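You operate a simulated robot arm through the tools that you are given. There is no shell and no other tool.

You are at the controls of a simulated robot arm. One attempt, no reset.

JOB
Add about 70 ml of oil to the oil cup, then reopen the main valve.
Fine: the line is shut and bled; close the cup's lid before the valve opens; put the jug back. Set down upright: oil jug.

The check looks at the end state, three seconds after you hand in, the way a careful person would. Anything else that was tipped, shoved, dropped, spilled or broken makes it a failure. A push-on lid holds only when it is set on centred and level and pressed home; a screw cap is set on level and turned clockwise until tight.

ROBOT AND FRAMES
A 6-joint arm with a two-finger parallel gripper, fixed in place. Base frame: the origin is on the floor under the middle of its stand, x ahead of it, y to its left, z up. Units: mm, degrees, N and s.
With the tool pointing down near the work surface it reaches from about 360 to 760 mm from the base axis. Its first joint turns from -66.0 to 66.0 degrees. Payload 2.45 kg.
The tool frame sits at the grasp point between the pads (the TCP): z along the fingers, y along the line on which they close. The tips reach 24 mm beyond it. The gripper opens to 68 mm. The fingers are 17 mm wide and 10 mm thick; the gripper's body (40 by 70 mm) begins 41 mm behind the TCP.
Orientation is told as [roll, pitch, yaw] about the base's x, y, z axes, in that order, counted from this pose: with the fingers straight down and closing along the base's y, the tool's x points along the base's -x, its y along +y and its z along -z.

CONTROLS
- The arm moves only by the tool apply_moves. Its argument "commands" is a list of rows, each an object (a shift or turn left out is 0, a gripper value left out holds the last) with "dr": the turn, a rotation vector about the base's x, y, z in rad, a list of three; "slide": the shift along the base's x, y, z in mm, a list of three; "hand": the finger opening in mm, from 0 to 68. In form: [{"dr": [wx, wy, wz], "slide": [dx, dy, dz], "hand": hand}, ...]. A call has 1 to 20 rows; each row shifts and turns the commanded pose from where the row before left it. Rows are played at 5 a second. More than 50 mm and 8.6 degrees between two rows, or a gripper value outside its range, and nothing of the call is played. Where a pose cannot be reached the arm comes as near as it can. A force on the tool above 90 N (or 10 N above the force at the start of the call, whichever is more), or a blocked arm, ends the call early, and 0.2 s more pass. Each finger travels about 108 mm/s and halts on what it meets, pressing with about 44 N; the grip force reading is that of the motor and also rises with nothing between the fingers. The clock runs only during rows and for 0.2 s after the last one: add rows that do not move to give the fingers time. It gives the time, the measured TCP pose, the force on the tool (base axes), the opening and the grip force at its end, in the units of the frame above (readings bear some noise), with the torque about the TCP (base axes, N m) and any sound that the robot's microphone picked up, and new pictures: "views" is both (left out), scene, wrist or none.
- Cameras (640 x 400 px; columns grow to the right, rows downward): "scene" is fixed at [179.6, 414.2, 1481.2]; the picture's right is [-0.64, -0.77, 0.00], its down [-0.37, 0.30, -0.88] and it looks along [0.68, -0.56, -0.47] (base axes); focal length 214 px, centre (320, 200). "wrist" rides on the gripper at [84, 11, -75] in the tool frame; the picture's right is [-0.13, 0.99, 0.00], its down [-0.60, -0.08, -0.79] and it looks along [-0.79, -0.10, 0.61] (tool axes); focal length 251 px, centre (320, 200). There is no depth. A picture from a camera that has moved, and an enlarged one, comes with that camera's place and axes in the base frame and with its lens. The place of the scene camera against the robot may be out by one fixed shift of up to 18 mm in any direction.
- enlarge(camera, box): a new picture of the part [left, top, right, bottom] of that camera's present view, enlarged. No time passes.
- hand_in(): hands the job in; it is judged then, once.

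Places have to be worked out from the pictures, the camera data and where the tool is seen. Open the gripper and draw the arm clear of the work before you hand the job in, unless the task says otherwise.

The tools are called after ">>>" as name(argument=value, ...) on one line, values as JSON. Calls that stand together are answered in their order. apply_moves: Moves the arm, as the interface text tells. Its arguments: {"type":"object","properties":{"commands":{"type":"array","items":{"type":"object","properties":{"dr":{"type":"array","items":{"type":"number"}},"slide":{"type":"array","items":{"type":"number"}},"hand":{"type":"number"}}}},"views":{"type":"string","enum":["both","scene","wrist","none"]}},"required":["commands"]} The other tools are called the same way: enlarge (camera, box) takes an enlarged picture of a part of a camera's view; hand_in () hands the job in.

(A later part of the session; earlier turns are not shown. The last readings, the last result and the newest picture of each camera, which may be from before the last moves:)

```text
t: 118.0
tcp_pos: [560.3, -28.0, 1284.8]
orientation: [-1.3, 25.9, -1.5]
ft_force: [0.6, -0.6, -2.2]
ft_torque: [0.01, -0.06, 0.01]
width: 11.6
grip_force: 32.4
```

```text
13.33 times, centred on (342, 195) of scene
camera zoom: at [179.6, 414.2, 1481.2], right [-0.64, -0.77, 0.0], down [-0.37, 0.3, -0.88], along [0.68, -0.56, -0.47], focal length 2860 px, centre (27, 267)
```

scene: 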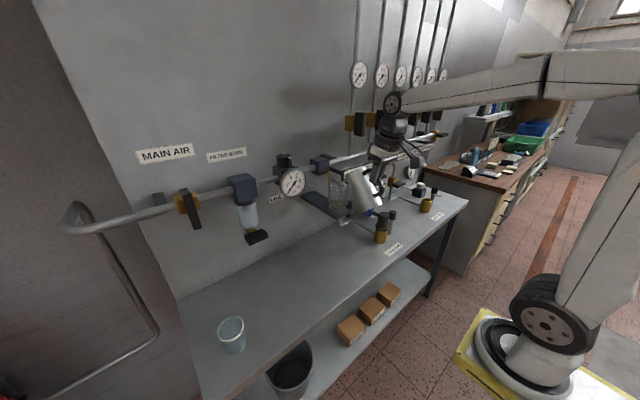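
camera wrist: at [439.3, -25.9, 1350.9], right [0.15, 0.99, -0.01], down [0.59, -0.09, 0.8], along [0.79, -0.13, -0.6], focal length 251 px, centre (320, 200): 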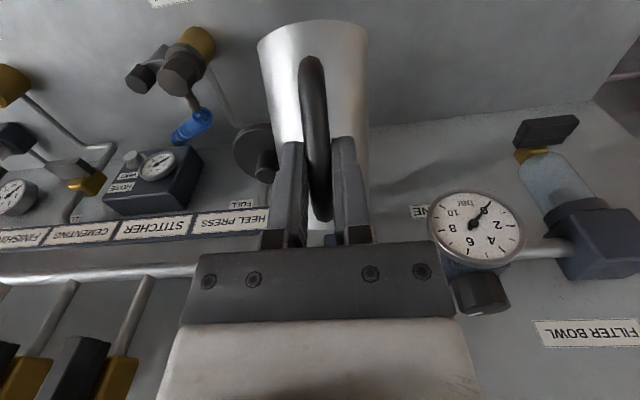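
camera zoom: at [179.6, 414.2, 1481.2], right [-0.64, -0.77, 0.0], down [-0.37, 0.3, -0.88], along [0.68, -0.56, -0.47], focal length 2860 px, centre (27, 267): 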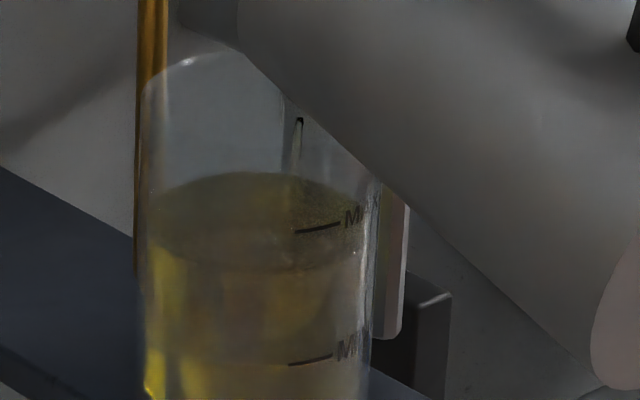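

Row ~172 ≈ 68–70 ml: on target. I tilt back now, keeping the spout over the cup so any last drip falls in.

>>> apply_moves(commands=[{"slide": [-1, 0, 0.5], "dr": [0, -0.035, 0]}, {"slide": [-1.5, 0, 0.5], "dr": [0, -0.035, 0]}, {"slide": [-2, 0, 0.5], "dr": [0, -0.035, 0]}, {"slide": [-2.5, 0, 1], "dr": [0, -0.035, 0]}, {"slide": [-2.5, 0, 1], "dr": [0, -0.035, 0]}, {"slide": [-2.5, 0, 1], "dr": [0, -0.035, 0]}, {"slide": [0, 0, 0]}, {"slide": [0, 0, 0]}], views="both")

>>> enlarge(camera="scene", box=[325, 165, 365, 215])

>>> enlarge(camera="scene", box=[332, 180, 352, 210])

```text
t: 119.8
tcp_pos: [547.8, -29.0, 1288.7]
orientation: [-0.8, 14.0, -1.5]
ft_force: [-0.3, -0.3, -1.7]
ft_torque: [0.02, -0.02, 0.01]
width: 11.6
grip_force: 32.1
camera wrist: at [484.7, -15.9, 1382.8], right [0.15, 0.99, -0.05], down [0.78, -0.09, 0.62], along [0.61, -0.13, -0.78], focal length 251 px, centre (320, 200)
```

scene: 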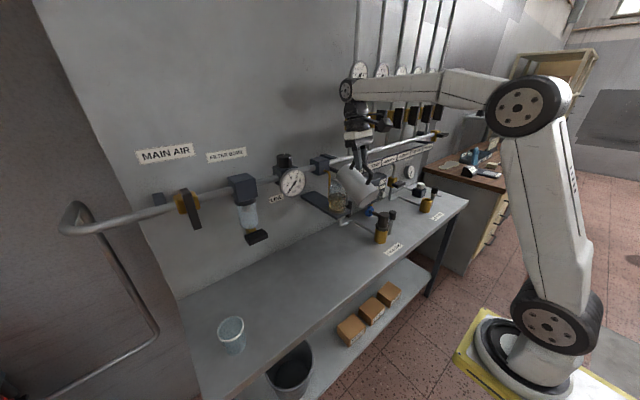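
wrist: 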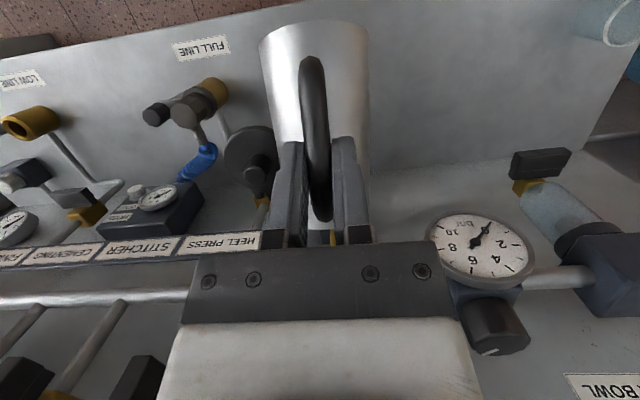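

```text
8.00 times, centred on (345, 190) of scene
camera zoom: at [179.6, 414.2, 1481.2], right [-0.64, -0.77, 0.0], down [-0.37, 0.3, -0.88], along [0.68, -0.56, -0.47], focal length 1716 px, centre (120, 280)
```

zoom: 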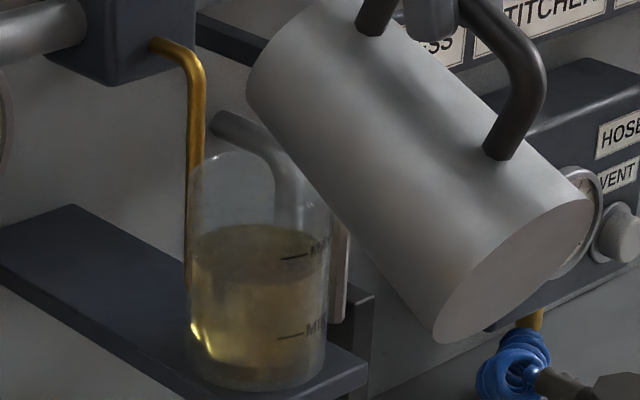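

```text
13.33 times, centred on (342, 195) of scene
camera zoom: at [179.6, 414.2, 1481.2], right [-0.64, -0.77, 0.0], down [-0.37, 0.3, -0.88], along [0.68, -0.56, -0.47], focal length 2860 px, centre (27, 267)
```

zoom: 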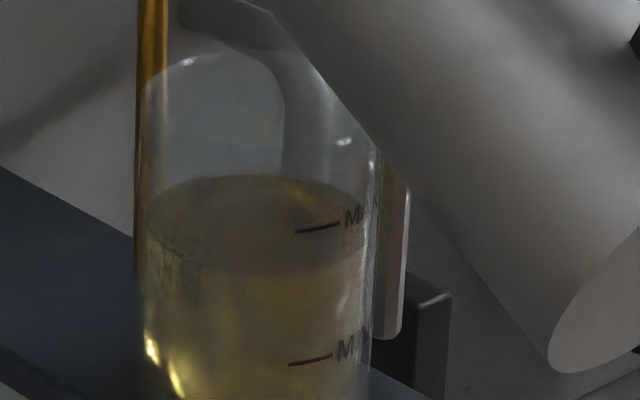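

The flow has stopped and the level stands at about 70% between MIN and MAX. I retreat the jug along the reverse path while un-tilting to about 39°.

>>> apply_moves(commands=[{"slide": [-3, 0, 1], "dr": [0, -0.03, 0]}, {"slide": [-4, -0.5, 0.5], "dr": [0, -0.037, 0]}, {"slide": [-4.3, -1, -1], "dr": [0, -0.037, 0]}, {"slide": [-4.4, -1, -1.5], "dr": [0, -0.037, 0]}, {"slide": [-4.4, -1, -2], "dr": [0, -0.037, 0]}, {"slide": [-4.4, -1, -2], "dr": [0, -0.037, 0]}, {"slide": [-4.4, -1, -2.5], "dr": [0, -0.037, 0]}, {"slide": [-4.4, -1, -2.5], "dr": [0, -0.037, 0]}, {"slide": [-4.4, -1, -2.5], "dr": [0, -0.037, 0]}, {"slide": [-4.4, -0.5, -2.5], "dr": [0, -0.037, 0]}, {"slide": [-4.4, 0, -2.5], "dr": [0, -0.037, 0]}, {"slide": [-4, 0, -2], "dr": [0, -0.037, 0]}, {"slide": [0, 0, 0]}], views="scene")

>>> enlarge(camera="scene", box=[320, 150, 380, 220])

```text
t: 122.6
tcp_pos: [497.3, -37.8, 1270.2]
orientation: [-0.2, -11.0, -1.5]
ft_force: [-1.3, 0.6, -1.7]
ft_torque: [-0.02, 0.04, 0.02]
width: 11.3
grip_force: 32.2
```

scene: 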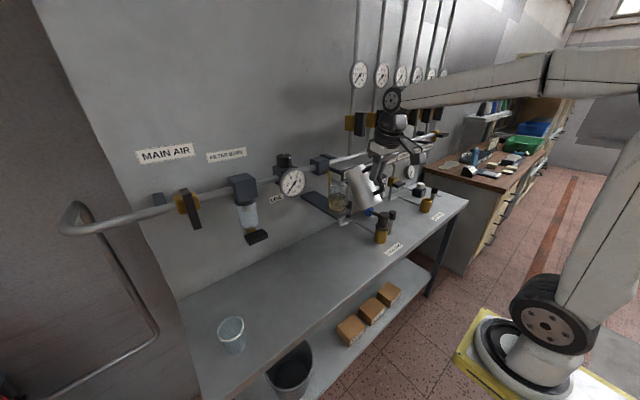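

```text
5.71 times, centred on (350, 185) of scene
camera zoom: at [179.6, 414.2, 1481.2], right [-0.64, -0.77, 0.0], down [-0.37, 0.3, -0.88], along [0.68, -0.56, -0.47], focal length 1226 px, centre (149, 286)
```

zoom: 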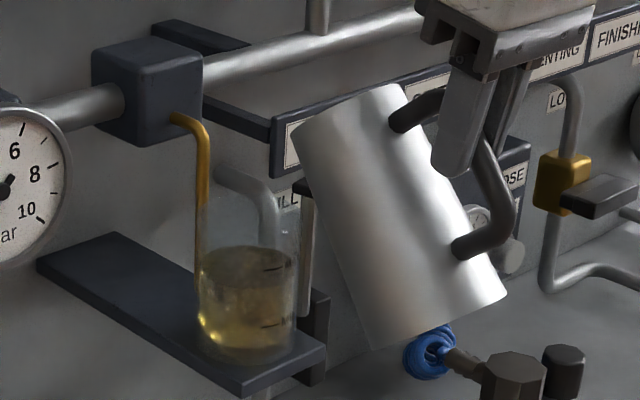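

No spill visible around the cup; level risen by roughly 27 mm. I carry the jug back sideways to y≈122.

>>> apply_moves(commands=[{"slide": [0, 5, -1]}, {"slide": [0, 10, -1]}, {"slide": [0, 14, -1]}, {"slide": [0, 16, -1]}, {"slide": [0, 16, -1]}, {"slide": [0, 16, -1]}, {"slide": [0, 16, -1]}, {"slide": [0, 16, 0]}, {"slide": [0, 16, 0]}, {"slide": [0, 14, 0]}, {"slide": [0, 11, 0]}, {"slide": [0, 7, 0]}, {"slide": [0, 3, 0]}, {"slide": [0, 0, 0]}], views="none")

>>> apply_moves(commands=[{"slide": [2, 0, -5], "dr": [0, -0.018, 0]}, {"slide": [2.7, 0, -9], "dr": [0, -0.024, 0]}, {"slide": [2.7, 0, -10], "dr": [0, -0.026, 0]}, {"slide": [2.7, 0, -10], "dr": [0, -0.026, 0]}, {"slide": [2.7, 0, -10], "dr": [0, -0.026, 0]}, {"slide": [2.7, 0, -10], "dr": [0, -0.026, 0]}, {"slide": [2.7, 0, -10], "dr": [0, -0.026, 0]}, {"slide": [2.7, 0, -10], "dr": [0, -0.026, 0]}, {"slide": [2.7, 0, -10], "dr": [0, -0.026, 0]}, {"slide": [2.7, 0, -10], "dr": [0, -0.026, 0]}, {"slide": [2.7, 0, -10], "dr": [0, -0.026, 0]}, {"slide": [2.7, 0, -10], "dr": [0, -0.026, 0]}, {"slide": [2.7, 0, -10], "dr": [0, -0.026, 0]}, {"slide": [2.7, 0, -10], "dr": [0, -0.026, 0]}, {"slide": [2.7, 0, -10], "dr": [0, -0.026, 0]}, {"slide": [2.7, 0, -10], "dr": [0, -0.026, 0]}, {"slide": [2.7, 0, -10], "dr": [0, -0.026, 0]}, {"slide": [2.7, 0, -9], "dr": [0, -0.024, 0]}, {"slide": [2.7, 0, -6], "dr": [0, -0.024, 0]}, {"slide": [2, 0, -3], "dr": [0, -0.018, 0]}], views="both")

>>> enlarge(camera="wrist", box=[60, 180, 260, 320])

```text
t: 125.6
tcp_pos: [497.6, 122.6, 1262.1]
orientation: [-0.2, -11.0, -1.6]
ft_force: [1.0, 0.3, -2.1]
ft_torque: [0.01, 0.07, 0.0]
width: 11.6
grip_force: 32.2
```

```text
t: 129.8
tcp_pos: [550.0, 122.4, 1080.1]
orientation: [0.8, -39.5, -2.0]
ft_force: [-0.4, -0.5, -1.1]
ft_torque: [0.05, 0.15, -0.02]
width: 11.6
grip_force: 31.9
camera wrist: at [437.3, 136.6, 1085.3], right [0.12, 0.99, 0.09], down [-0.04, -0.09, 1.0], along [0.99, -0.13, 0.03], focal length 251 px, centre (320, 200)
```

scene: 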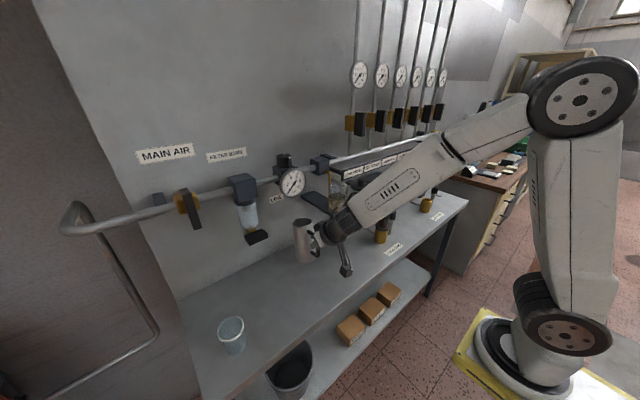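
wrist: 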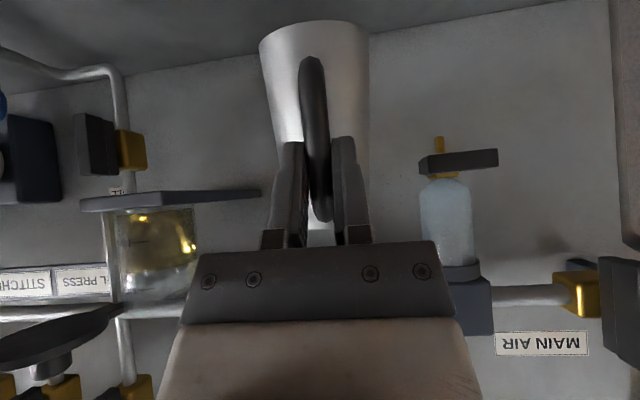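

```text
2.86 times, centred on (160, 250) of wrist
camera zoom: at [437.3, 136.6, 1085.3], right [0.12, 0.99, 0.09], down [-0.04, -0.09, 1.0], along [0.99, -0.13, 0.03], focal length 718 px, centre (777, 57)
```

zoom: 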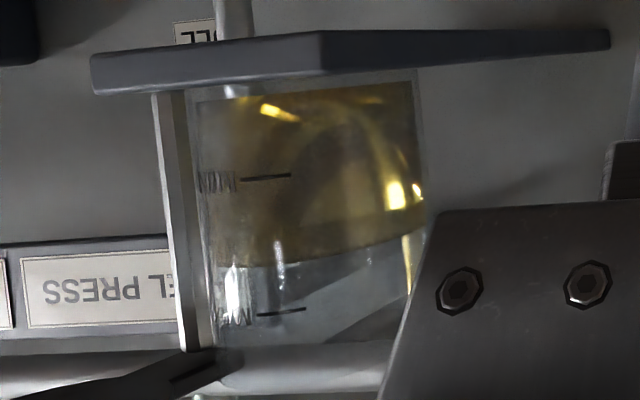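

The level now stands about 65% of the way from MIN to MAX, consistent with a ~28 mm rise (≈68–70 ml). I bring the jug upright again while descending toward the bench.

>>> apply_moves(commands=[{"slide": [0, 0, -6], "dr": [0, -0.012, 0]}, {"slide": [0, 0, -10], "dr": [0, -0.016, 0]}, {"slide": [0, 0, -10], "dr": [0, -0.016, 0]}, {"slide": [0, 0, -10], "dr": [0, -0.016, 0]}, {"slide": [0, 0, -10], "dr": [0, -0.016, 0]}, {"slide": [0, 0, -10], "dr": [0, -0.016, 0]}, {"slide": [0, 0, -10], "dr": [0, -0.016, 0]}, {"slide": [0, 0, -10], "dr": [0, -0.016, 0]}, {"slide": [0, 0, -10], "dr": [0, -0.016, 0]}, {"slide": [0, 0, -10], "dr": [0, -0.016, 0]}, {"slide": [0, 0, -10], "dr": [0, -0.016, 0]}, {"slide": [0, 0, -10], "dr": [0, -0.016, 0]}, {"slide": [0, 0, -8], "dr": [0, -0.006, 0]}, {"slide": [0, 0, 0]}], views="both")

>>> enlarge(camera="scene", box=[285, 225, 365, 305])

```text
t: 132.8
tcp_pos: [549.8, 121.8, 955.9]
orientation: [1.2, -50.7, -2.3]
ft_force: [-0.3, -0.5, -2.8]
ft_torque: [-0.02, 0.11, -0.02]
width: 11.4
grip_force: 32.4
camera wrist: at [438.8, 136.1, 939.7], right [0.1, 0.99, 0.11], down [-0.23, -0.09, 0.97], along [0.97, -0.13, 0.22], focal length 251 px, centre (320, 200)
```

scene: 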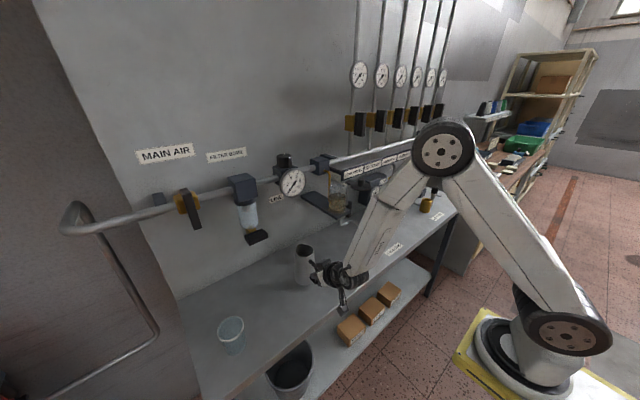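
wrist: 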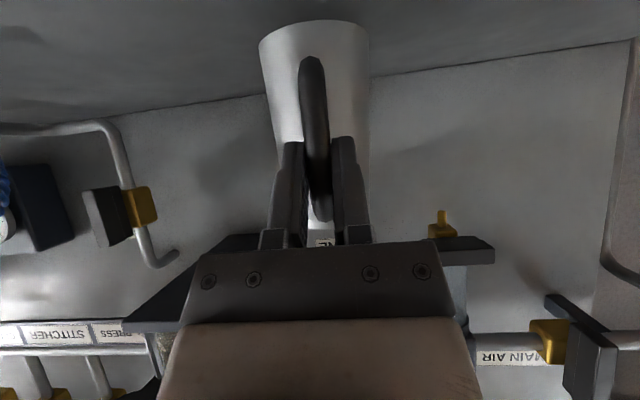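

```text
5.00 times, centred on (325, 265) of scene
camera zoom: at [179.6, 414.2, 1481.2], right [-0.64, -0.77, 0.0], down [-0.37, 0.3, -0.88], along [0.68, -0.56, -0.47], focal length 1072 px, centre (295, -125)
```

zoom: 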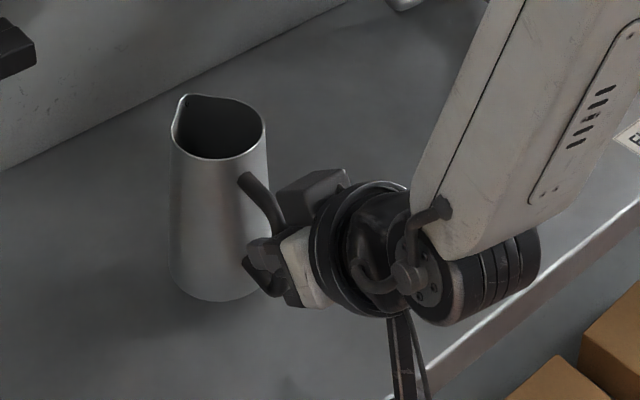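

Upright over the bench. I lower to contact in small steps.

>>> apply_moves(commands=[{"slide": [0, 0, -5]}, {"slide": [0, 0, -4]}, {"slide": [0, 0, -2]}, {"slide": [0, 0, -1.5]}, {"slide": [0, 0, -1]}, {"slide": [0, 0, 0]}], views="none")

>>> apply_moves(commands=[{"slide": [0, 0, -0.7]}, {"slide": [0, 0, -0.7]}, {"slide": [0, 0, 0]}], views="none")

```text
t: 134.2
tcp_pos: [550.6, 123.6, 942.7]
orientation: [0.7, -50.5, -1.9]
ft_force: [0.4, 0.1, -2.0]
ft_torque: [0.01, 0.15, 0.02]
width: 11.6
grip_force: 32.3
```

```text
t: 135.0
tcp_pos: [550.1, 124.4, 942.2]
orientation: [0.5, -50.5, -1.9]
ft_force: [-0.2, -0.7, -1.5]
ft_torque: [-0.01, 0.12, 0.01]
width: 11.4
grip_force: 31.5
```

Not yet fully resting; a bit lower.

>>> apply_moves(commands=[{"slide": [0, 0, -0.7]}, {"slide": [0, 0, -0.5]}, {"slide": [0, 0, 0]}], views="none")

>>> apply_moves(commands=[{"slide": [0, 0, -0.5]}, {"slide": [0, 0, -0.4]}, {"slide": [0, 0, 0]}], views="none")

```text
t: 135.8
tcp_pos: [551.7, 123.7, 941.3]
orientation: [0.6, -50.6, -1.8]
ft_force: [-0.5, 0.9, 0.8]
ft_torque: [-0.02, 0.01, 0.01]
width: 11.5
grip_force: 31.9
```

```text
t: 136.6
tcp_pos: [551.6, 124.6, 941.0]
orientation: [0.5, -50.7, -1.8]
ft_force: [-3.3, 1.9, 9.6]
ft_torque: [-0.11, -0.17, 0.0]
width: 11.5
grip_force: 32.0
```

The jug is resting on the bench. I ease up slightly, open the fingers, and rotate the tool back to pitch -41 around the bar.

>>> apply_moves(commands=[{"slide": [0, 0, 0.5]}, {"slide": [0, 0, 0], "hand": 16}, {"slide": [0, 0, 0], "hand": 32}, {"slide": [0, 0, 0], "hand": 50}, {"slide": [0, 0, 0]}, {"dr": [0, 0.08, 0]}, {"dr": [0, 0.085, 0]}, {"slide": [0, 0, 0]}], views="both")

>>> enlarge(camera="wrist", box=[200, 60, 440, 280])

>>> enlarge(camera="scene", box=[285, 225, 365, 305])

```text
t: 138.4
tcp_pos: [551.4, 122.3, 940.5]
orientation: [0.8, -41.3, -2.1]
ft_force: [-0.1, 0.4, 0.4]
ft_torque: [-0.04, 0.0, -0.01]
width: 49.7
grip_force: 0.0
camera wrist: at [438.2, 136.7, 941.8], right [0.12, 0.99, 0.1], down [-0.07, -0.09, 0.99], along [0.99, -0.13, 0.06], focal length 251 px, centre (320, 200)
```

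scene: 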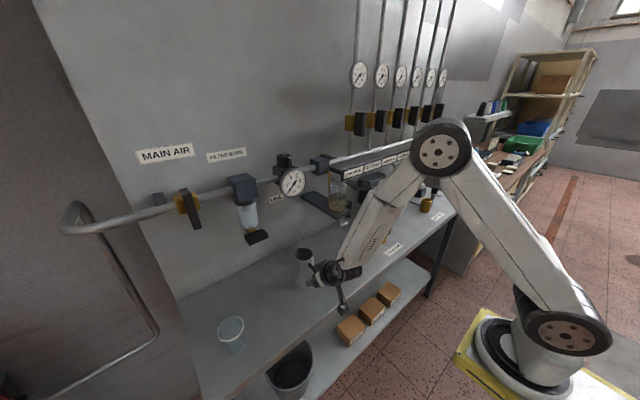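
wrist: 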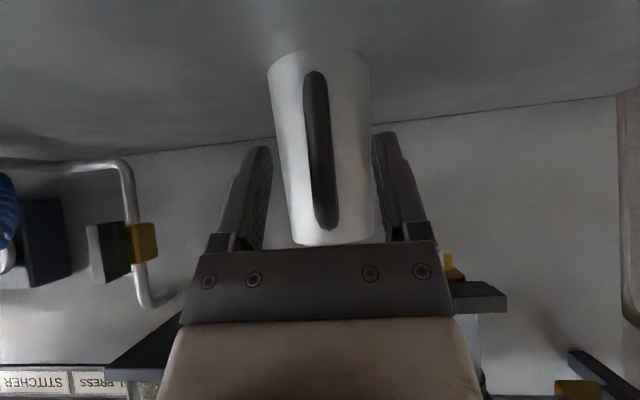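

```text
1.82 times, centred on (320, 170) of wrist
camera zoom: at [438.2, 136.7, 941.8], right [0.12, 0.99, 0.1], down [-0.07, -0.09, 0.99], along [0.99, -0.13, 0.06], focal length 457 px, centre (320, 254)
```

zoom: 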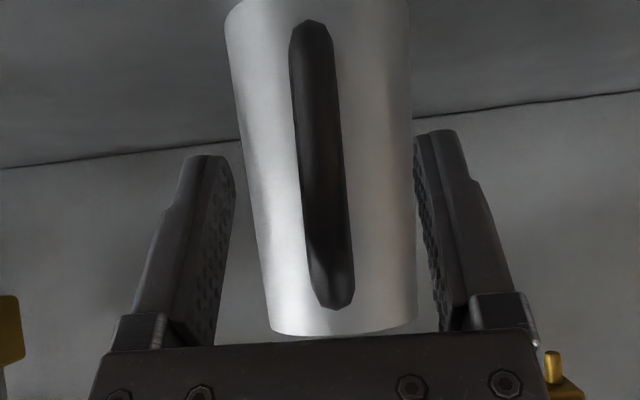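

```text
5.00 times, centred on (325, 265) of scene
camera zoom: at [179.6, 414.2, 1481.2], right [-0.64, -0.77, 0.0], down [-0.37, 0.3, -0.88], along [0.68, -0.56, -0.47], focal length 1072 px, centre (295, -125)
```

zoom: 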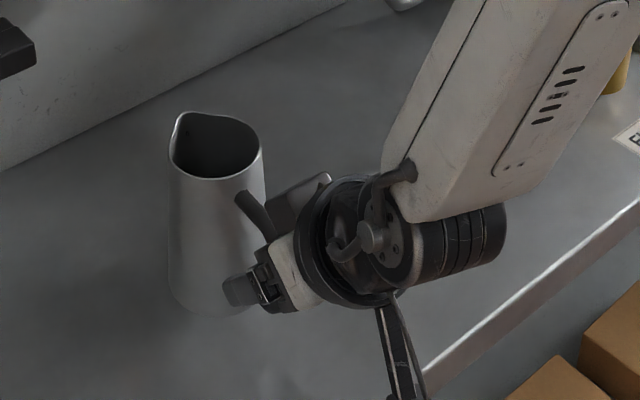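

The jug stands by itself. I grip it again at pitch -41 (1.2 mm correction), lift 15 mm and carry it back to its original place.

>>> apply_moves(commands=[{"slide": [0, 1.2, 0], "hand": 30}, {"slide": [0, 0, 0], "hand": 16}, {"slide": [0, 0, 0], "hand": 0}, {"slide": [0, 0, 0]}, {"slide": [0, 0, 0]}, {"slide": [0, 0, 1]}, {"slide": [0, 0, 2]}, {"slide": [0, 0, 4]}, {"slide": [0, 0, 5]}, {"slide": [0, 0, 4]}, {"slide": [0, 0, 0]}], views="wrist")

>>> apply_moves(commands=[{"slide": [-4, 1.5, 0]}, {"slide": [-9, 3, 0]}, {"slide": [-12, 4, 0]}, {"slide": [-12, 4, 0]}, {"slide": [-12, 4, 0]}, {"slide": [-9, 3, 0]}, {"slide": [-4, 1.5, 0]}, {"slide": [-1.5, 0.5, 0]}, {"slide": [0, 0, 0]}, {"slide": [0, 0, -4]}, {"slide": [0, 0, -4]}, {"slide": [0, 0, -3]}, {"slide": [0, 0, 0]}], views="both")

```text
t: 140.8
tcp_pos: [550.5, 124.0, 956.8]
orientation: [0.8, -41.1, -1.9]
ft_force: [-0.1, -1.1, -2.3]
ft_torque: [0.0, 0.14, -0.01]
width: 11.3
grip_force: 32.0
camera wrist: at [437.7, 137.7, 957.9], right [0.12, 0.99, 0.1], down [-0.07, -0.09, 0.99], along [0.99, -0.13, 0.06], focal length 251 px, centre (320, 200)
```

wrist: 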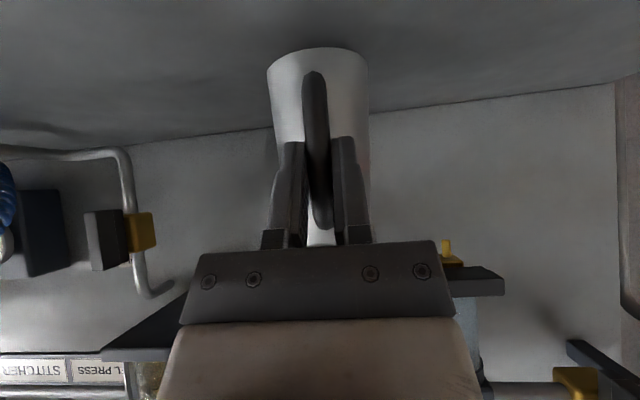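

```text
t: 143.6
tcp_pos: [486.0, 146.0, 944.0]
orientation: [0.8, -41.2, -1.9]
ft_force: [-0.3, -0.5, -1.9]
ft_torque: [0.03, 0.16, 0.02]
width: 11.8
grip_force: 32.2
camera wrist: at [373.9, 160.4, 946.3], right [0.12, 0.99, 0.1], down [-0.07, -0.09, 0.99], along [0.99, -0.13, 0.06], focal length 251 px, centre (320, 200)
```

scene: 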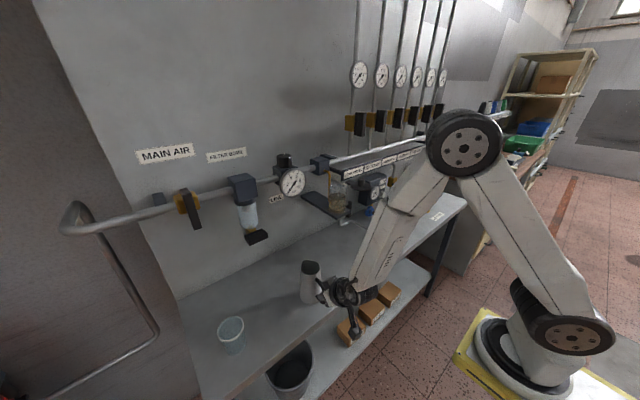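
wrist: 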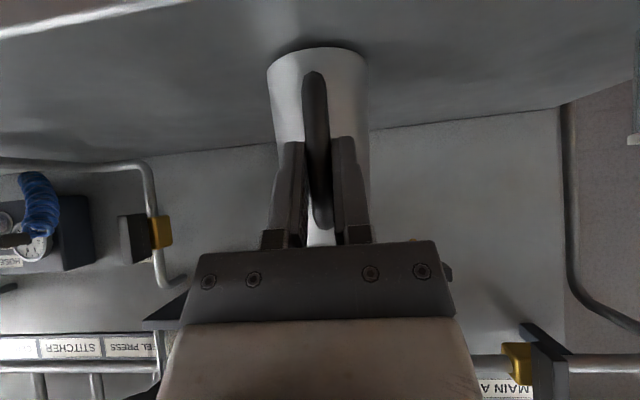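

The jug is over its original place, 3 mm above the bench. I lower it to contact.

>>> apply_moves(commands=[{"slide": [0, 0, -1.5]}, {"slide": [0, 0, -1]}, {"slide": [0, 0, -0.7]}, {"slide": [0, 0, 0]}], views="none")

>>> apply_moves(commands=[{"slide": [0, 0, -0.5]}, {"slide": [0, 0, -0.5]}, {"slide": [0, 0, 0]}], views="none")

```text
t: 144.6
tcp_pos: [486.4, 145.8, 941.7]
orientation: [0.9, -41.2, -2.0]
ft_force: [-0.7, 0.3, -1.7]
ft_torque: [0.0, 0.09, -0.01]
width: 11.5
grip_force: 32.5
```

```text
t: 145.4
tcp_pos: [487.5, 146.0, 941.7]
orientation: [0.8, -41.2, -1.9]
ft_force: [0.4, -1.2, -1.4]
ft_torque: [0.03, 0.16, -0.04]
width: 11.3
grip_force: 32.2
```

>>> apply_moves(commands=[{"slide": [0, 0, -0.5]}, {"slide": [0, 0, -0.5]}, {"slide": [0, 0, 0]}], views="none")

>>> apply_moves(commands=[{"slide": [0, 0, -0.5]}, {"slide": [0, 0, -0.4]}, {"slide": [0, 0, 0]}], views="none")

```text
t: 146.2
tcp_pos: [487.9, 144.8, 939.9]
orientation: [0.8, -41.4, -1.9]
ft_force: [-1.4, 2.0, 5.3]
ft_torque: [-0.15, -0.28, 0.03]
width: 11.7
grip_force: 32.3
```

```text
t: 147.0
tcp_pos: [487.0, 145.7, 940.4]
orientation: [0.9, -41.5, -1.8]
ft_force: [-7.8, 3.7, 23.5]
ft_torque: [-0.24, -0.53, 0.04]
width: 11.4
grip_force: 32.2
```

The base is pressed on the bench (23 N). I relieve that, open the fingers fully, and check the jug before withdrawing.

>>> apply_moves(commands=[{"slide": [0, 0, 1]}, {"slide": [0, 0, 0], "hand": 16}, {"slide": [0, 0, 0], "hand": 32}, {"slide": [0, 0, 0], "hand": 52}, {"slide": [0, 0, 0], "hand": 66}, {"slide": [0, 0, 0]}], views="wrist")

>>> enlarge(camera="scene", box=[200, 240, 360, 360])

```text
t: 148.4
tcp_pos: [487.1, 144.7, 939.4]
orientation: [0.7, -41.2, -1.9]
ft_force: [-0.1, 0.2, -0.1]
ft_torque: [0.02, -0.02, 0.0]
width: 66.1
grip_force: 0.1
camera wrist: at [374.1, 159.5, 941.2], right [0.12, 0.99, 0.1], down [-0.07, -0.09, 0.99], along [0.99, -0.13, 0.06], focal length 251 px, centre (320, 200)
```

wrist: 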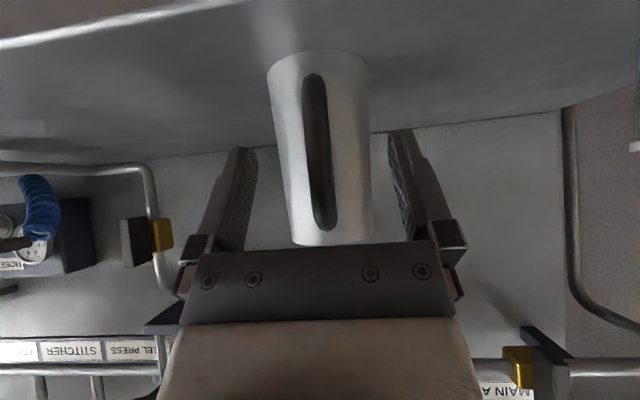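

```text
3.33 times, centred on (280, 300) of scene
camera zoom: at [179.6, 414.2, 1481.2], right [-0.64, -0.77, 0.0], down [-0.37, 0.3, -0.88], along [0.68, -0.56, -0.47], focal length 715 px, centre (453, -133)
```

zoom: 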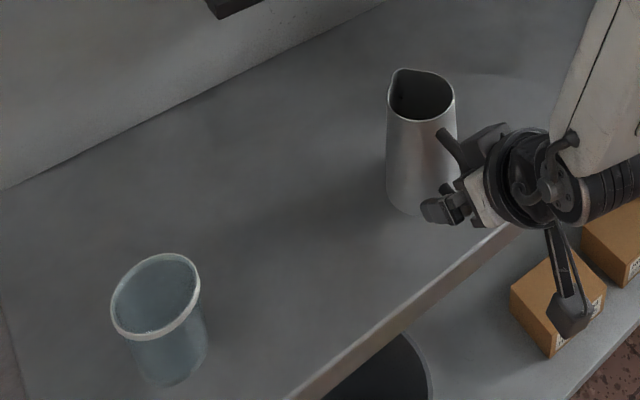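

The jug stands upright within about 3 mm of its original spot. I withdraw the fingers along the tool axis, then rotate the tool back to straight down while rising.

>>> apply_moves(commands=[{"slide": [-7, 0, 8]}, {"slide": [-10, 0, 12]}, {"slide": [-10, 0, 12]}, {"slide": [-10, 0, 12]}, {"slide": [0, 0, 30], "dr": [0, 0.1, 0]}, {"slide": [0, 0, 30], "dr": [0, 0.1, 0]}, {"slide": [0, 0, 30], "dr": [0, 0.1, 0]}, {"slide": [0, 0, 30], "dr": [0, 0.1, 0]}, {"slide": [0, 0, 30], "dr": [0, 0.1, 0]}, {"slide": [0, 0, 30], "dr": [0, 0.1, 0]}, {"slide": [0, 0, 30], "dr": [0, 0.11, 0.03]}, {"slide": [0, 0, 30]}, {"slide": [0, 0, 30]}, {"slide": [0, 0, 20]}], views="both")

>>> enlarge(camera="scene", box=[200, 240, 360, 360])

```text
t: 151.4
tcp_pos: [450.4, 146.2, 1275.8]
orientation: [-0.3, -0.7, 0.3]
ft_force: [-0.8, -0.2, 0.3]
ft_torque: [-0.02, 0.02, -0.03]
width: 66.1
grip_force: 0.1
camera wrist: at [365.0, 157.3, 1350.8], right [0.12, 0.99, 0.0], down [0.6, -0.07, 0.8], along [0.79, -0.1, -0.6], focal length 251 px, centre (320, 200)
```

scene: 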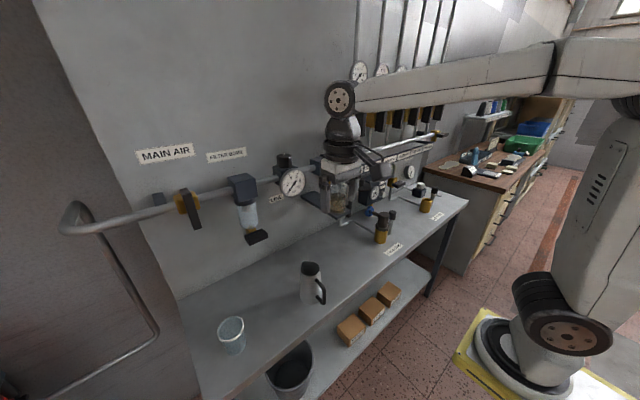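
wrist: 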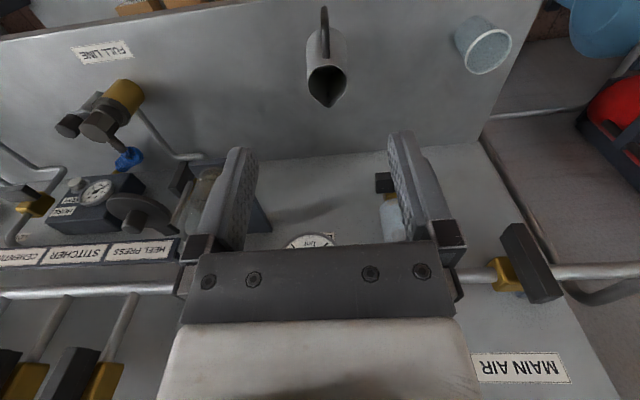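

```text
3.33 times, centred on (280, 300) of scene
camera zoom: at [179.6, 414.2, 1481.2], right [-0.64, -0.77, 0.0], down [-0.37, 0.3, -0.88], along [0.68, -0.56, -0.47], focal length 715 px, centre (453, -133)
```

zoom: 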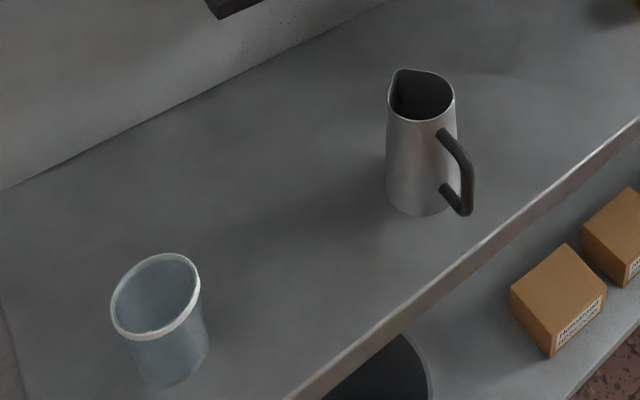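

The jug is back as it was. Now to the lid: I go to y≈-95 at a safe distance, then approach for a view from above.

>>> apply_moves(commands=[{"slide": [0, -20, 5]}, {"slide": [0, -32, 5]}, {"slide": [0, -34, 5]}, {"slide": [0, -34, 0]}, {"slide": [0, -34, 0]}, {"slide": [0, -34, 0]}, {"slide": [10, -32, 0]}, {"slide": [20, -21, 0]}, {"slide": [25, 0, 0]}, {"slide": [25, 0, 0]}, {"slide": [15, 0, 0]}, {"slide": [0, 0, 0]}], views="both")

>>> enlarge(camera="wrist", box=[220, 60, 420, 240])

>>> enlarge(camera="scene", box=[310, 140, 390, 230])

```text
t: 154.0
tcp_pos: [545.2, -97.5, 1289.6]
orientation: [-0.4, -0.6, 0.3]
ft_force: [0.6, -0.3, -0.9]
ft_torque: [0.02, -0.02, 0.0]
width: 66.0
grip_force: 0.0
camera wrist: at [460.6, -84.8, 1365.1], right [0.12, 0.99, -0.01], down [0.6, -0.07, 0.8], along [0.79, -0.1, -0.6], focal length 251 px, centre (320, 200)
```

scene: 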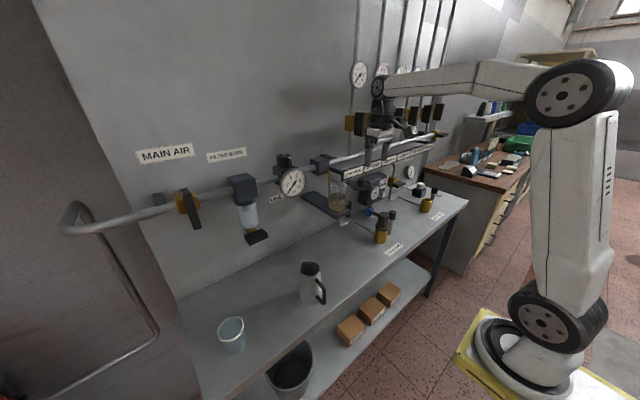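
wrist: 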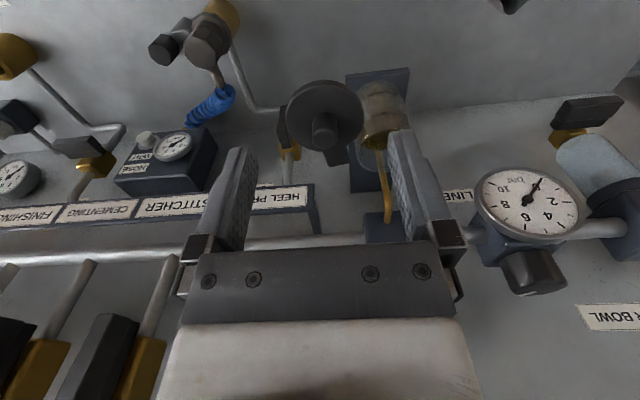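

```text
2.22 times, centred on (320, 150) of wrist
camera zoom: at [460.6, -84.8, 1365.1], right [0.12, 0.99, -0.01], down [0.6, -0.07, 0.8], along [0.79, -0.1, -0.6], focal length 559 px, centre (320, 311)
```

zoom: 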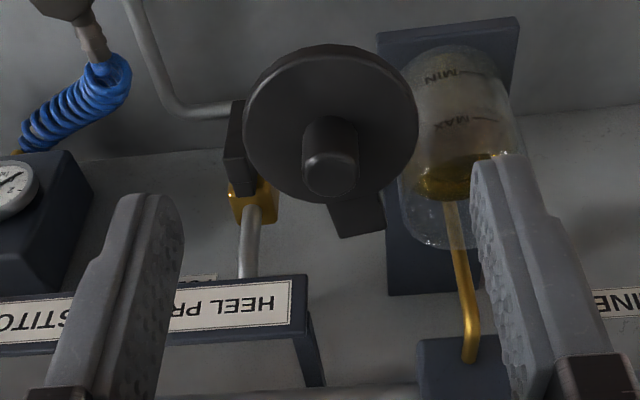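

```text
4.44 times, centred on (350, 185) of scene
camera zoom: at [179.6, 414.2, 1481.2], right [-0.64, -0.77, 0.0], down [-0.37, 0.3, -0.88], along [0.68, -0.56, -0.47], focal length 953 px, centre (187, 267)
```

zoom: 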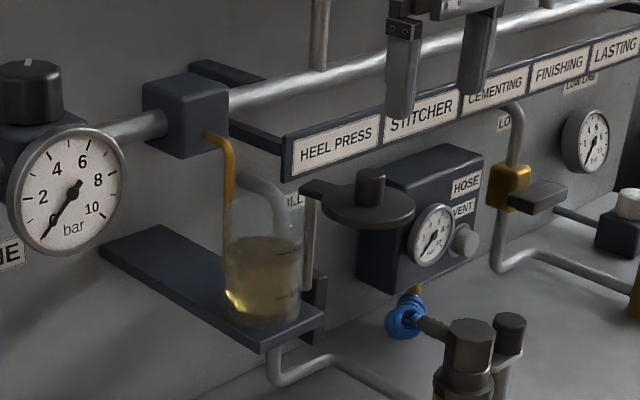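

The lid's knob is at about [593, -98], z top 1203. I rotate the tool to yaw ≈103° so the fingers close along the lid's radius (as when opening), moving over the knob.

>>> apply_moves(commands=[{"slide": [3, 0, -3], "dr": [0, 0, 0.138]}, {"slide": [3, 0, -3], "dr": [0, 0, 0.138]}, {"slide": [3, 0, -3], "dr": [0, 0, 0.138]}, {"slide": [3, 0, -3], "dr": [0, 0, 0.138]}, {"slide": [4, 0, -3], "dr": [0, 0, 0.138]}, {"slide": [4, 0, -3], "dr": [0, 0, 0.138]}, {"slide": [4, 0, -3], "dr": [0, 0, 0.138]}, {"slide": [4, 0, -3], "dr": [0, 0, 0.138]}, {"slide": [4, 0, -3], "dr": [0, 0, 0.138]}, {"slide": [4, 0, -3], "dr": [0, 0, 0.138]}, {"slide": [4, 0, -3], "dr": [0, 0, 0.138]}, {"slide": [4, 0, -3], "dr": [0, 0, 0.138]}, {"slide": [4, 0, -3], "dr": [0, 0, 0.138]}, {"slide": [0, 0, 0]}], views="both")

>>> enlarge(camera="wrist", box=[200, 40, 440, 240])

>>> enlarge(camera="scene", box=[320, 120, 400, 210])

```text
t: 157.0
tcp_pos: [592.7, -94.5, 1251.3]
orientation: [-0.4, -0.6, 103.1]
ft_force: [-0.4, -0.4, -0.4]
ft_torque: [0.04, -0.01, 0.06]
width: 66.1
grip_force: 0.2
camera wrist: at [600.3, -180.7, 1324.8], right [-0.99, -0.1, -0.01], down [-0.06, 0.6, 0.8], along [-0.08, 0.8, -0.6], focal length 251 px, centre (320, 200)
```

scene: 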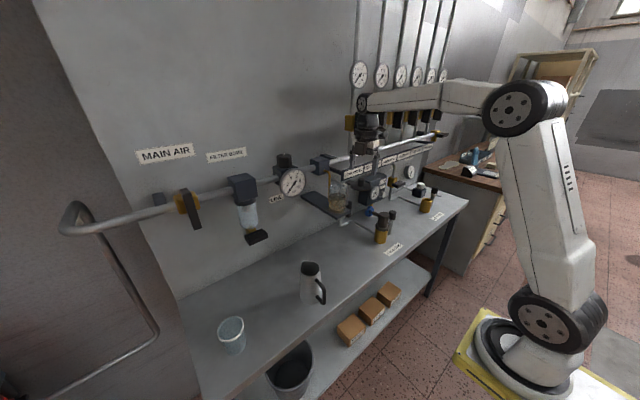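
wrist: 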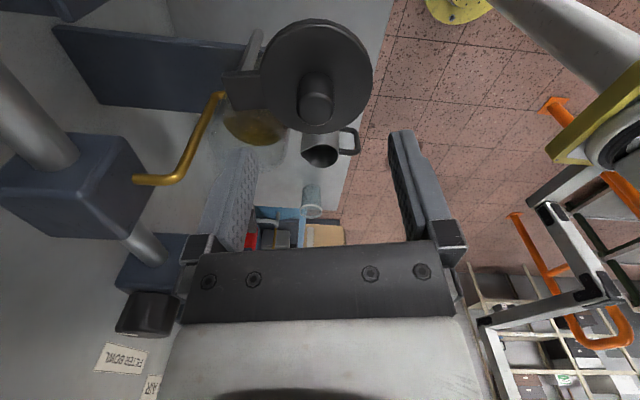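

```text
2.00 times, centred on (320, 140) of wrist
camera zoom: at [600.3, -180.7, 1324.8], right [-0.99, -0.1, -0.01], down [-0.06, 0.6, 0.8], along [-0.08, 0.8, -0.6], focal length 503 px, centre (320, 320)
```

zoom: 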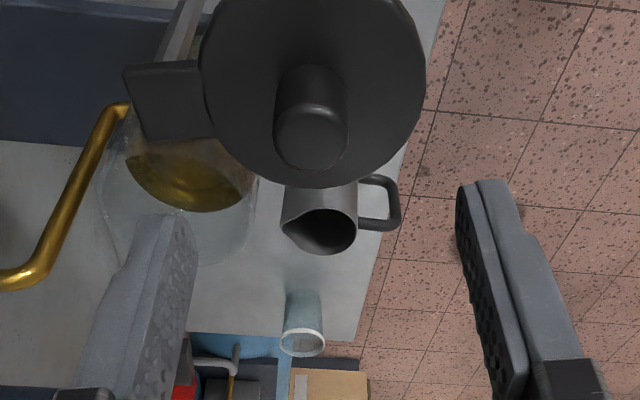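

```text
4.44 times, centred on (360, 165) of scene
camera zoom: at [179.6, 414.2, 1481.2], right [-0.64, -0.77, 0.0], down [-0.37, 0.3, -0.88], along [0.68, -0.56, -0.47], focal length 953 px, centre (142, 356)
```

zoom: 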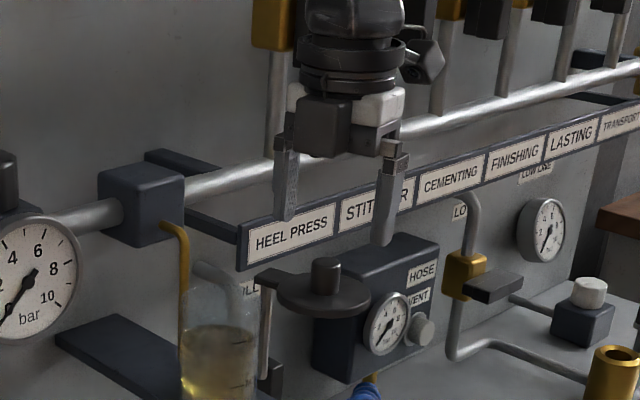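

The knob is at about [595, -100.5]. I centre over it and descend to grip height.

>>> apply_moves(commands=[{"slide": [2.3, -6, 0]}, {"slide": [0, 0, -15]}, {"slide": [0, 0, -13]}, {"slide": [0, 0, 0]}], views="wrist")

>>> enlarge(camera="wrist", box=[200, 40, 440, 240])

```text
t: 158.0
tcp_pos: [595.8, -103.0, 1222.0]
orientation: [-0.3, -0.7, 103.1]
ft_force: [-0.5, 0.6, 0.0]
ft_torque: [0.01, 0.0, 0.0]
width: 66.1
grip_force: 0.0
camera wrist: at [603.1, -187.9, 1297.0], right [-1.0, -0.1, -0.01], down [-0.06, 0.6, 0.8], along [-0.08, 0.8, -0.6], focal length 251 px, centre (320, 200)
```

wrist: 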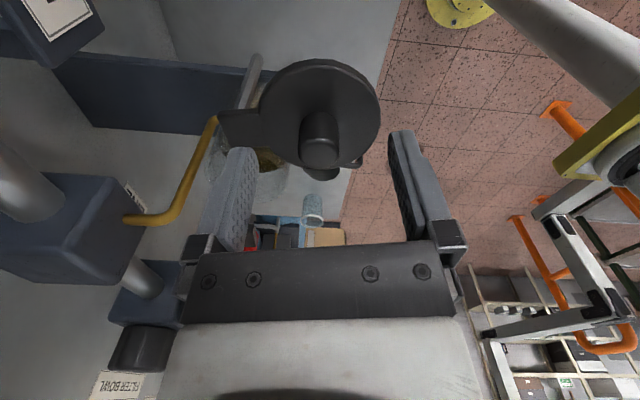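

```text
2.00 times, centred on (320, 140) of wrist
camera zoom: at [603.1, -187.9, 1297.0], right [-1.0, -0.1, -0.01], down [-0.06, 0.6, 0.8], along [-0.08, 0.8, -0.6], focal length 503 px, centre (320, 320)
```

zoom: 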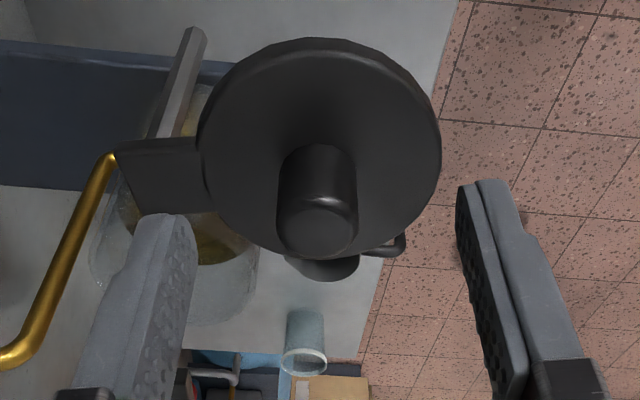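

The knob is centred within about 1 mm. I descend the last 9 mm and close on it.

>>> apply_moves(commands=[{"slide": [0, 0, -5]}, {"slide": [0, 0, -4]}, {"slide": [0, 0, 0], "hand": 40}, {"slide": [0, 0, 0], "hand": 10}, {"slide": [0, 0, 0]}, {"slide": [0, 0, 0]}], views="wrist")

>>> enlarge(camera="wrist", box=[200, 40, 440, 240])

```text
t: 159.4
tcp_pos: [596.6, -103.3, 1212.4]
orientation: [-0.4, -0.6, 103.1]
ft_force: [13.1, 3.3, -2.3]
ft_torque: [-0.07, -0.12, -0.03]
width: 20.9
grip_force: 38.3
camera wrist: at [603.9, -187.0, 1287.3], right [-1.0, -0.1, -0.01], down [-0.07, 0.6, 0.8], along [-0.07, 0.8, -0.6], focal length 251 px, centre (320, 200)
```

wrist: 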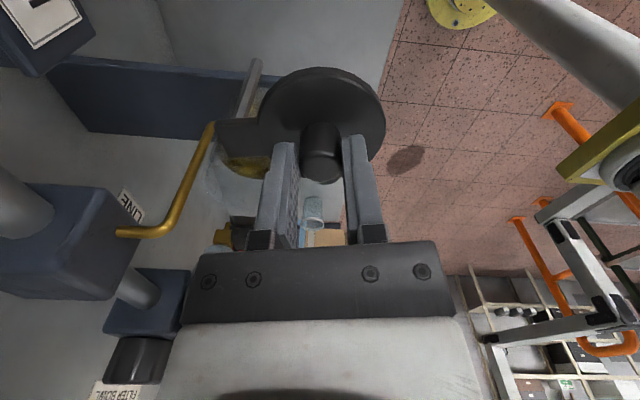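

```text
2.00 times, centred on (320, 140) of wrist
camera zoom: at [603.9, -187.0, 1287.3], right [-1.0, -0.1, -0.01], down [-0.07, 0.6, 0.8], along [-0.07, 0.8, -0.6], focal length 503 px, centre (320, 320)
```

zoom: 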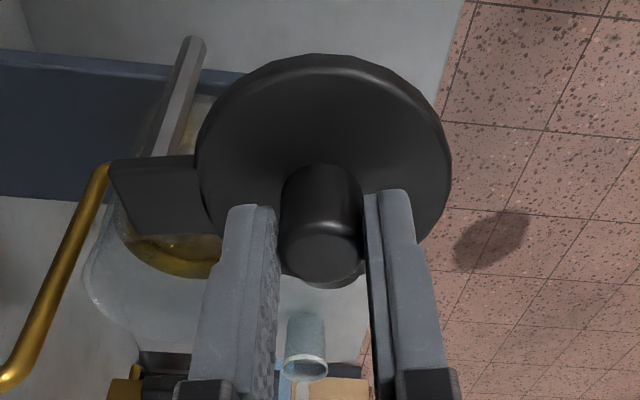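

The knob is gripped (20.9 mm) at about [597, -103], lid angle ≈109° about a pivot near [641, -87.6]. I swing it back along the arc with matching yaw, first four steps.

>>> apply_moves(commands=[{"slide": [-0.7, 3.1, 0], "dr": [0, 0, -0.07]}, {"slide": [-0.5, 3.2, 0], "dr": [0, 0, -0.07]}, {"slide": [-0.8, 6.5, 0], "dr": [0, 0, -0.14]}, {"slide": [0.1, 6.5, 0], "dr": [0, 0, -0.14]}, {"slide": [0.9, 6.5, 0], "dr": [0, 0, -0.14]}], views="wrist")

```text
t: 160.6
tcp_pos: [596.0, -77.9, 1211.6]
orientation: [-0.8, -0.5, 70.9]
ft_force: [28.5, -4.7, -0.9]
ft_torque: [0.24, -0.4, 0.13]
width: 21.2
grip_force: 38.0
camera wrist: at [556.6, -153.4, 1287.2], right [-0.89, 0.45, -0.01], down [0.26, 0.54, 0.8], along [0.36, 0.71, -0.6], focal length 251 px, centre (320, 200)
```

wrist: 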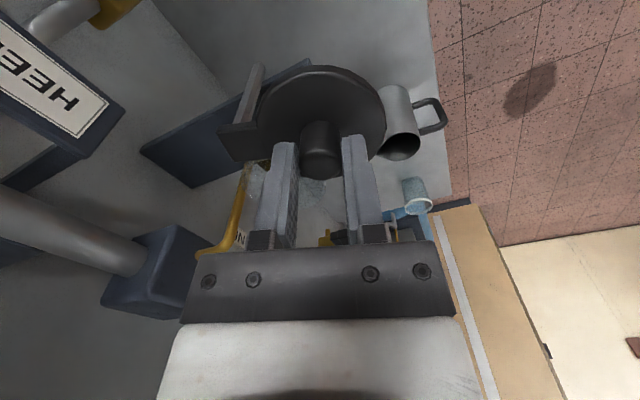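

The lid follows. A 28 N pull toward the pivot shows my radius is ~1 mm large, so I trim inward and continue.

>>> apply_moves(commands=[{"slide": [1.2, 0, 0]}, {"slide": [2.2, 6.0, 0], "dr": [0, 0, -0.14]}, {"slide": [2.9, 5.7, 0], "dr": [0, 0, -0.14]}, {"slide": [3.6, 5.3, 0], "dr": [0, 0, -0.14]}, {"slide": [4.2, 4.7, 0], "dr": [0, 0, -0.14]}], views="wrist")

```text
t: 161.8
tcp_pos: [608.9, -54.8, 1212.3]
orientation: [-0.4, -0.5, 38.8]
ft_force: [16.0, -10.7, -1.6]
ft_torque: [-0.06, -0.33, 0.19]
width: 21.3
grip_force: 38.6
camera wrist: at [534.9, -99.0, 1287.3], right [-0.52, 0.85, -0.01], down [0.51, 0.32, 0.8], along [0.68, 0.41, -0.6], focal length 251 px, centre (320, 200)
```

wrist: 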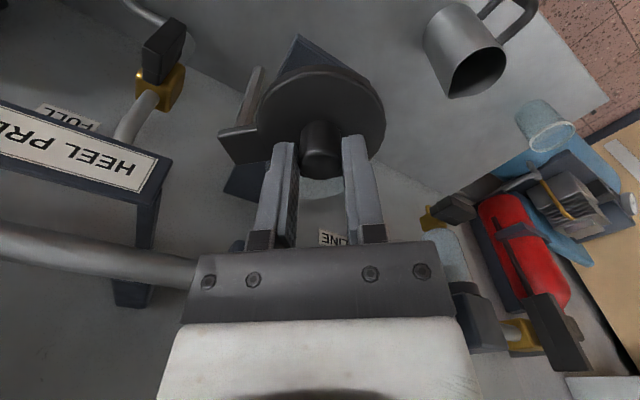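

Swinging on smoothly (45° left). Next steps toward closed.

>>> apply_moves(commands=[{"slide": [5.3, 3.7, 0], "dr": [0, 0, -0.14]}, {"slide": [5.4, 3.4, 0], "dr": [0, 0, -0.14]}, {"slide": [5.8, 2.7, 0], "dr": [0, 0, -0.14]}, {"slide": [6.1, 1.8, 0], "dr": [0, 0, -0.14]}], views="wrist")

>>> enlarge(camera="wrist", box=[200, 40, 440, 240])

```text
t: 162.8
tcp_pos: [630.6, -40.5, 1211.1]
orientation: [-0.3, -0.4, 6.8]
ft_force: [2.6, 1.5, -4.8]
ft_torque: [0.18, -0.43, 0.14]
width: 21.2
grip_force: 38.4
camera wrist: at [545.1, -40.3, 1287.6], right [0.01, 1.0, 0.0], down [0.6, 0.0, 0.8], along [0.8, -0.01, -0.6], focal length 251 px, centre (320, 200)
```

wrist: 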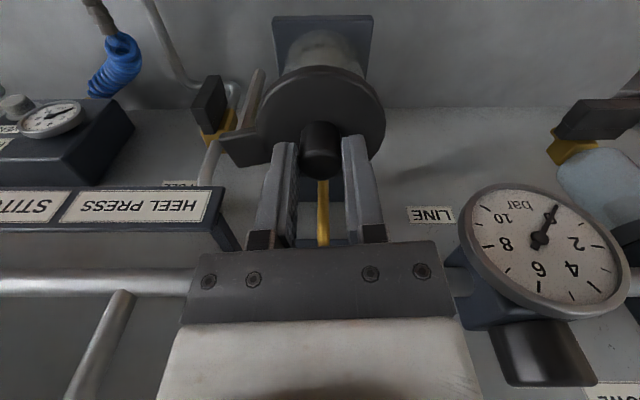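

```text
2.00 times, centred on (320, 140) of wrist
camera zoom: at [545.1, -40.3, 1287.6], right [0.01, 1.0, 0.0], down [0.6, 0.0, 0.8], along [0.8, -0.01, -0.6], focal length 503 px, centre (320, 320)
```

zoom: 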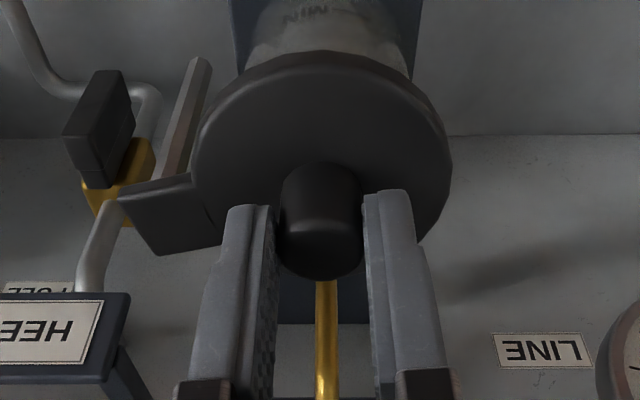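

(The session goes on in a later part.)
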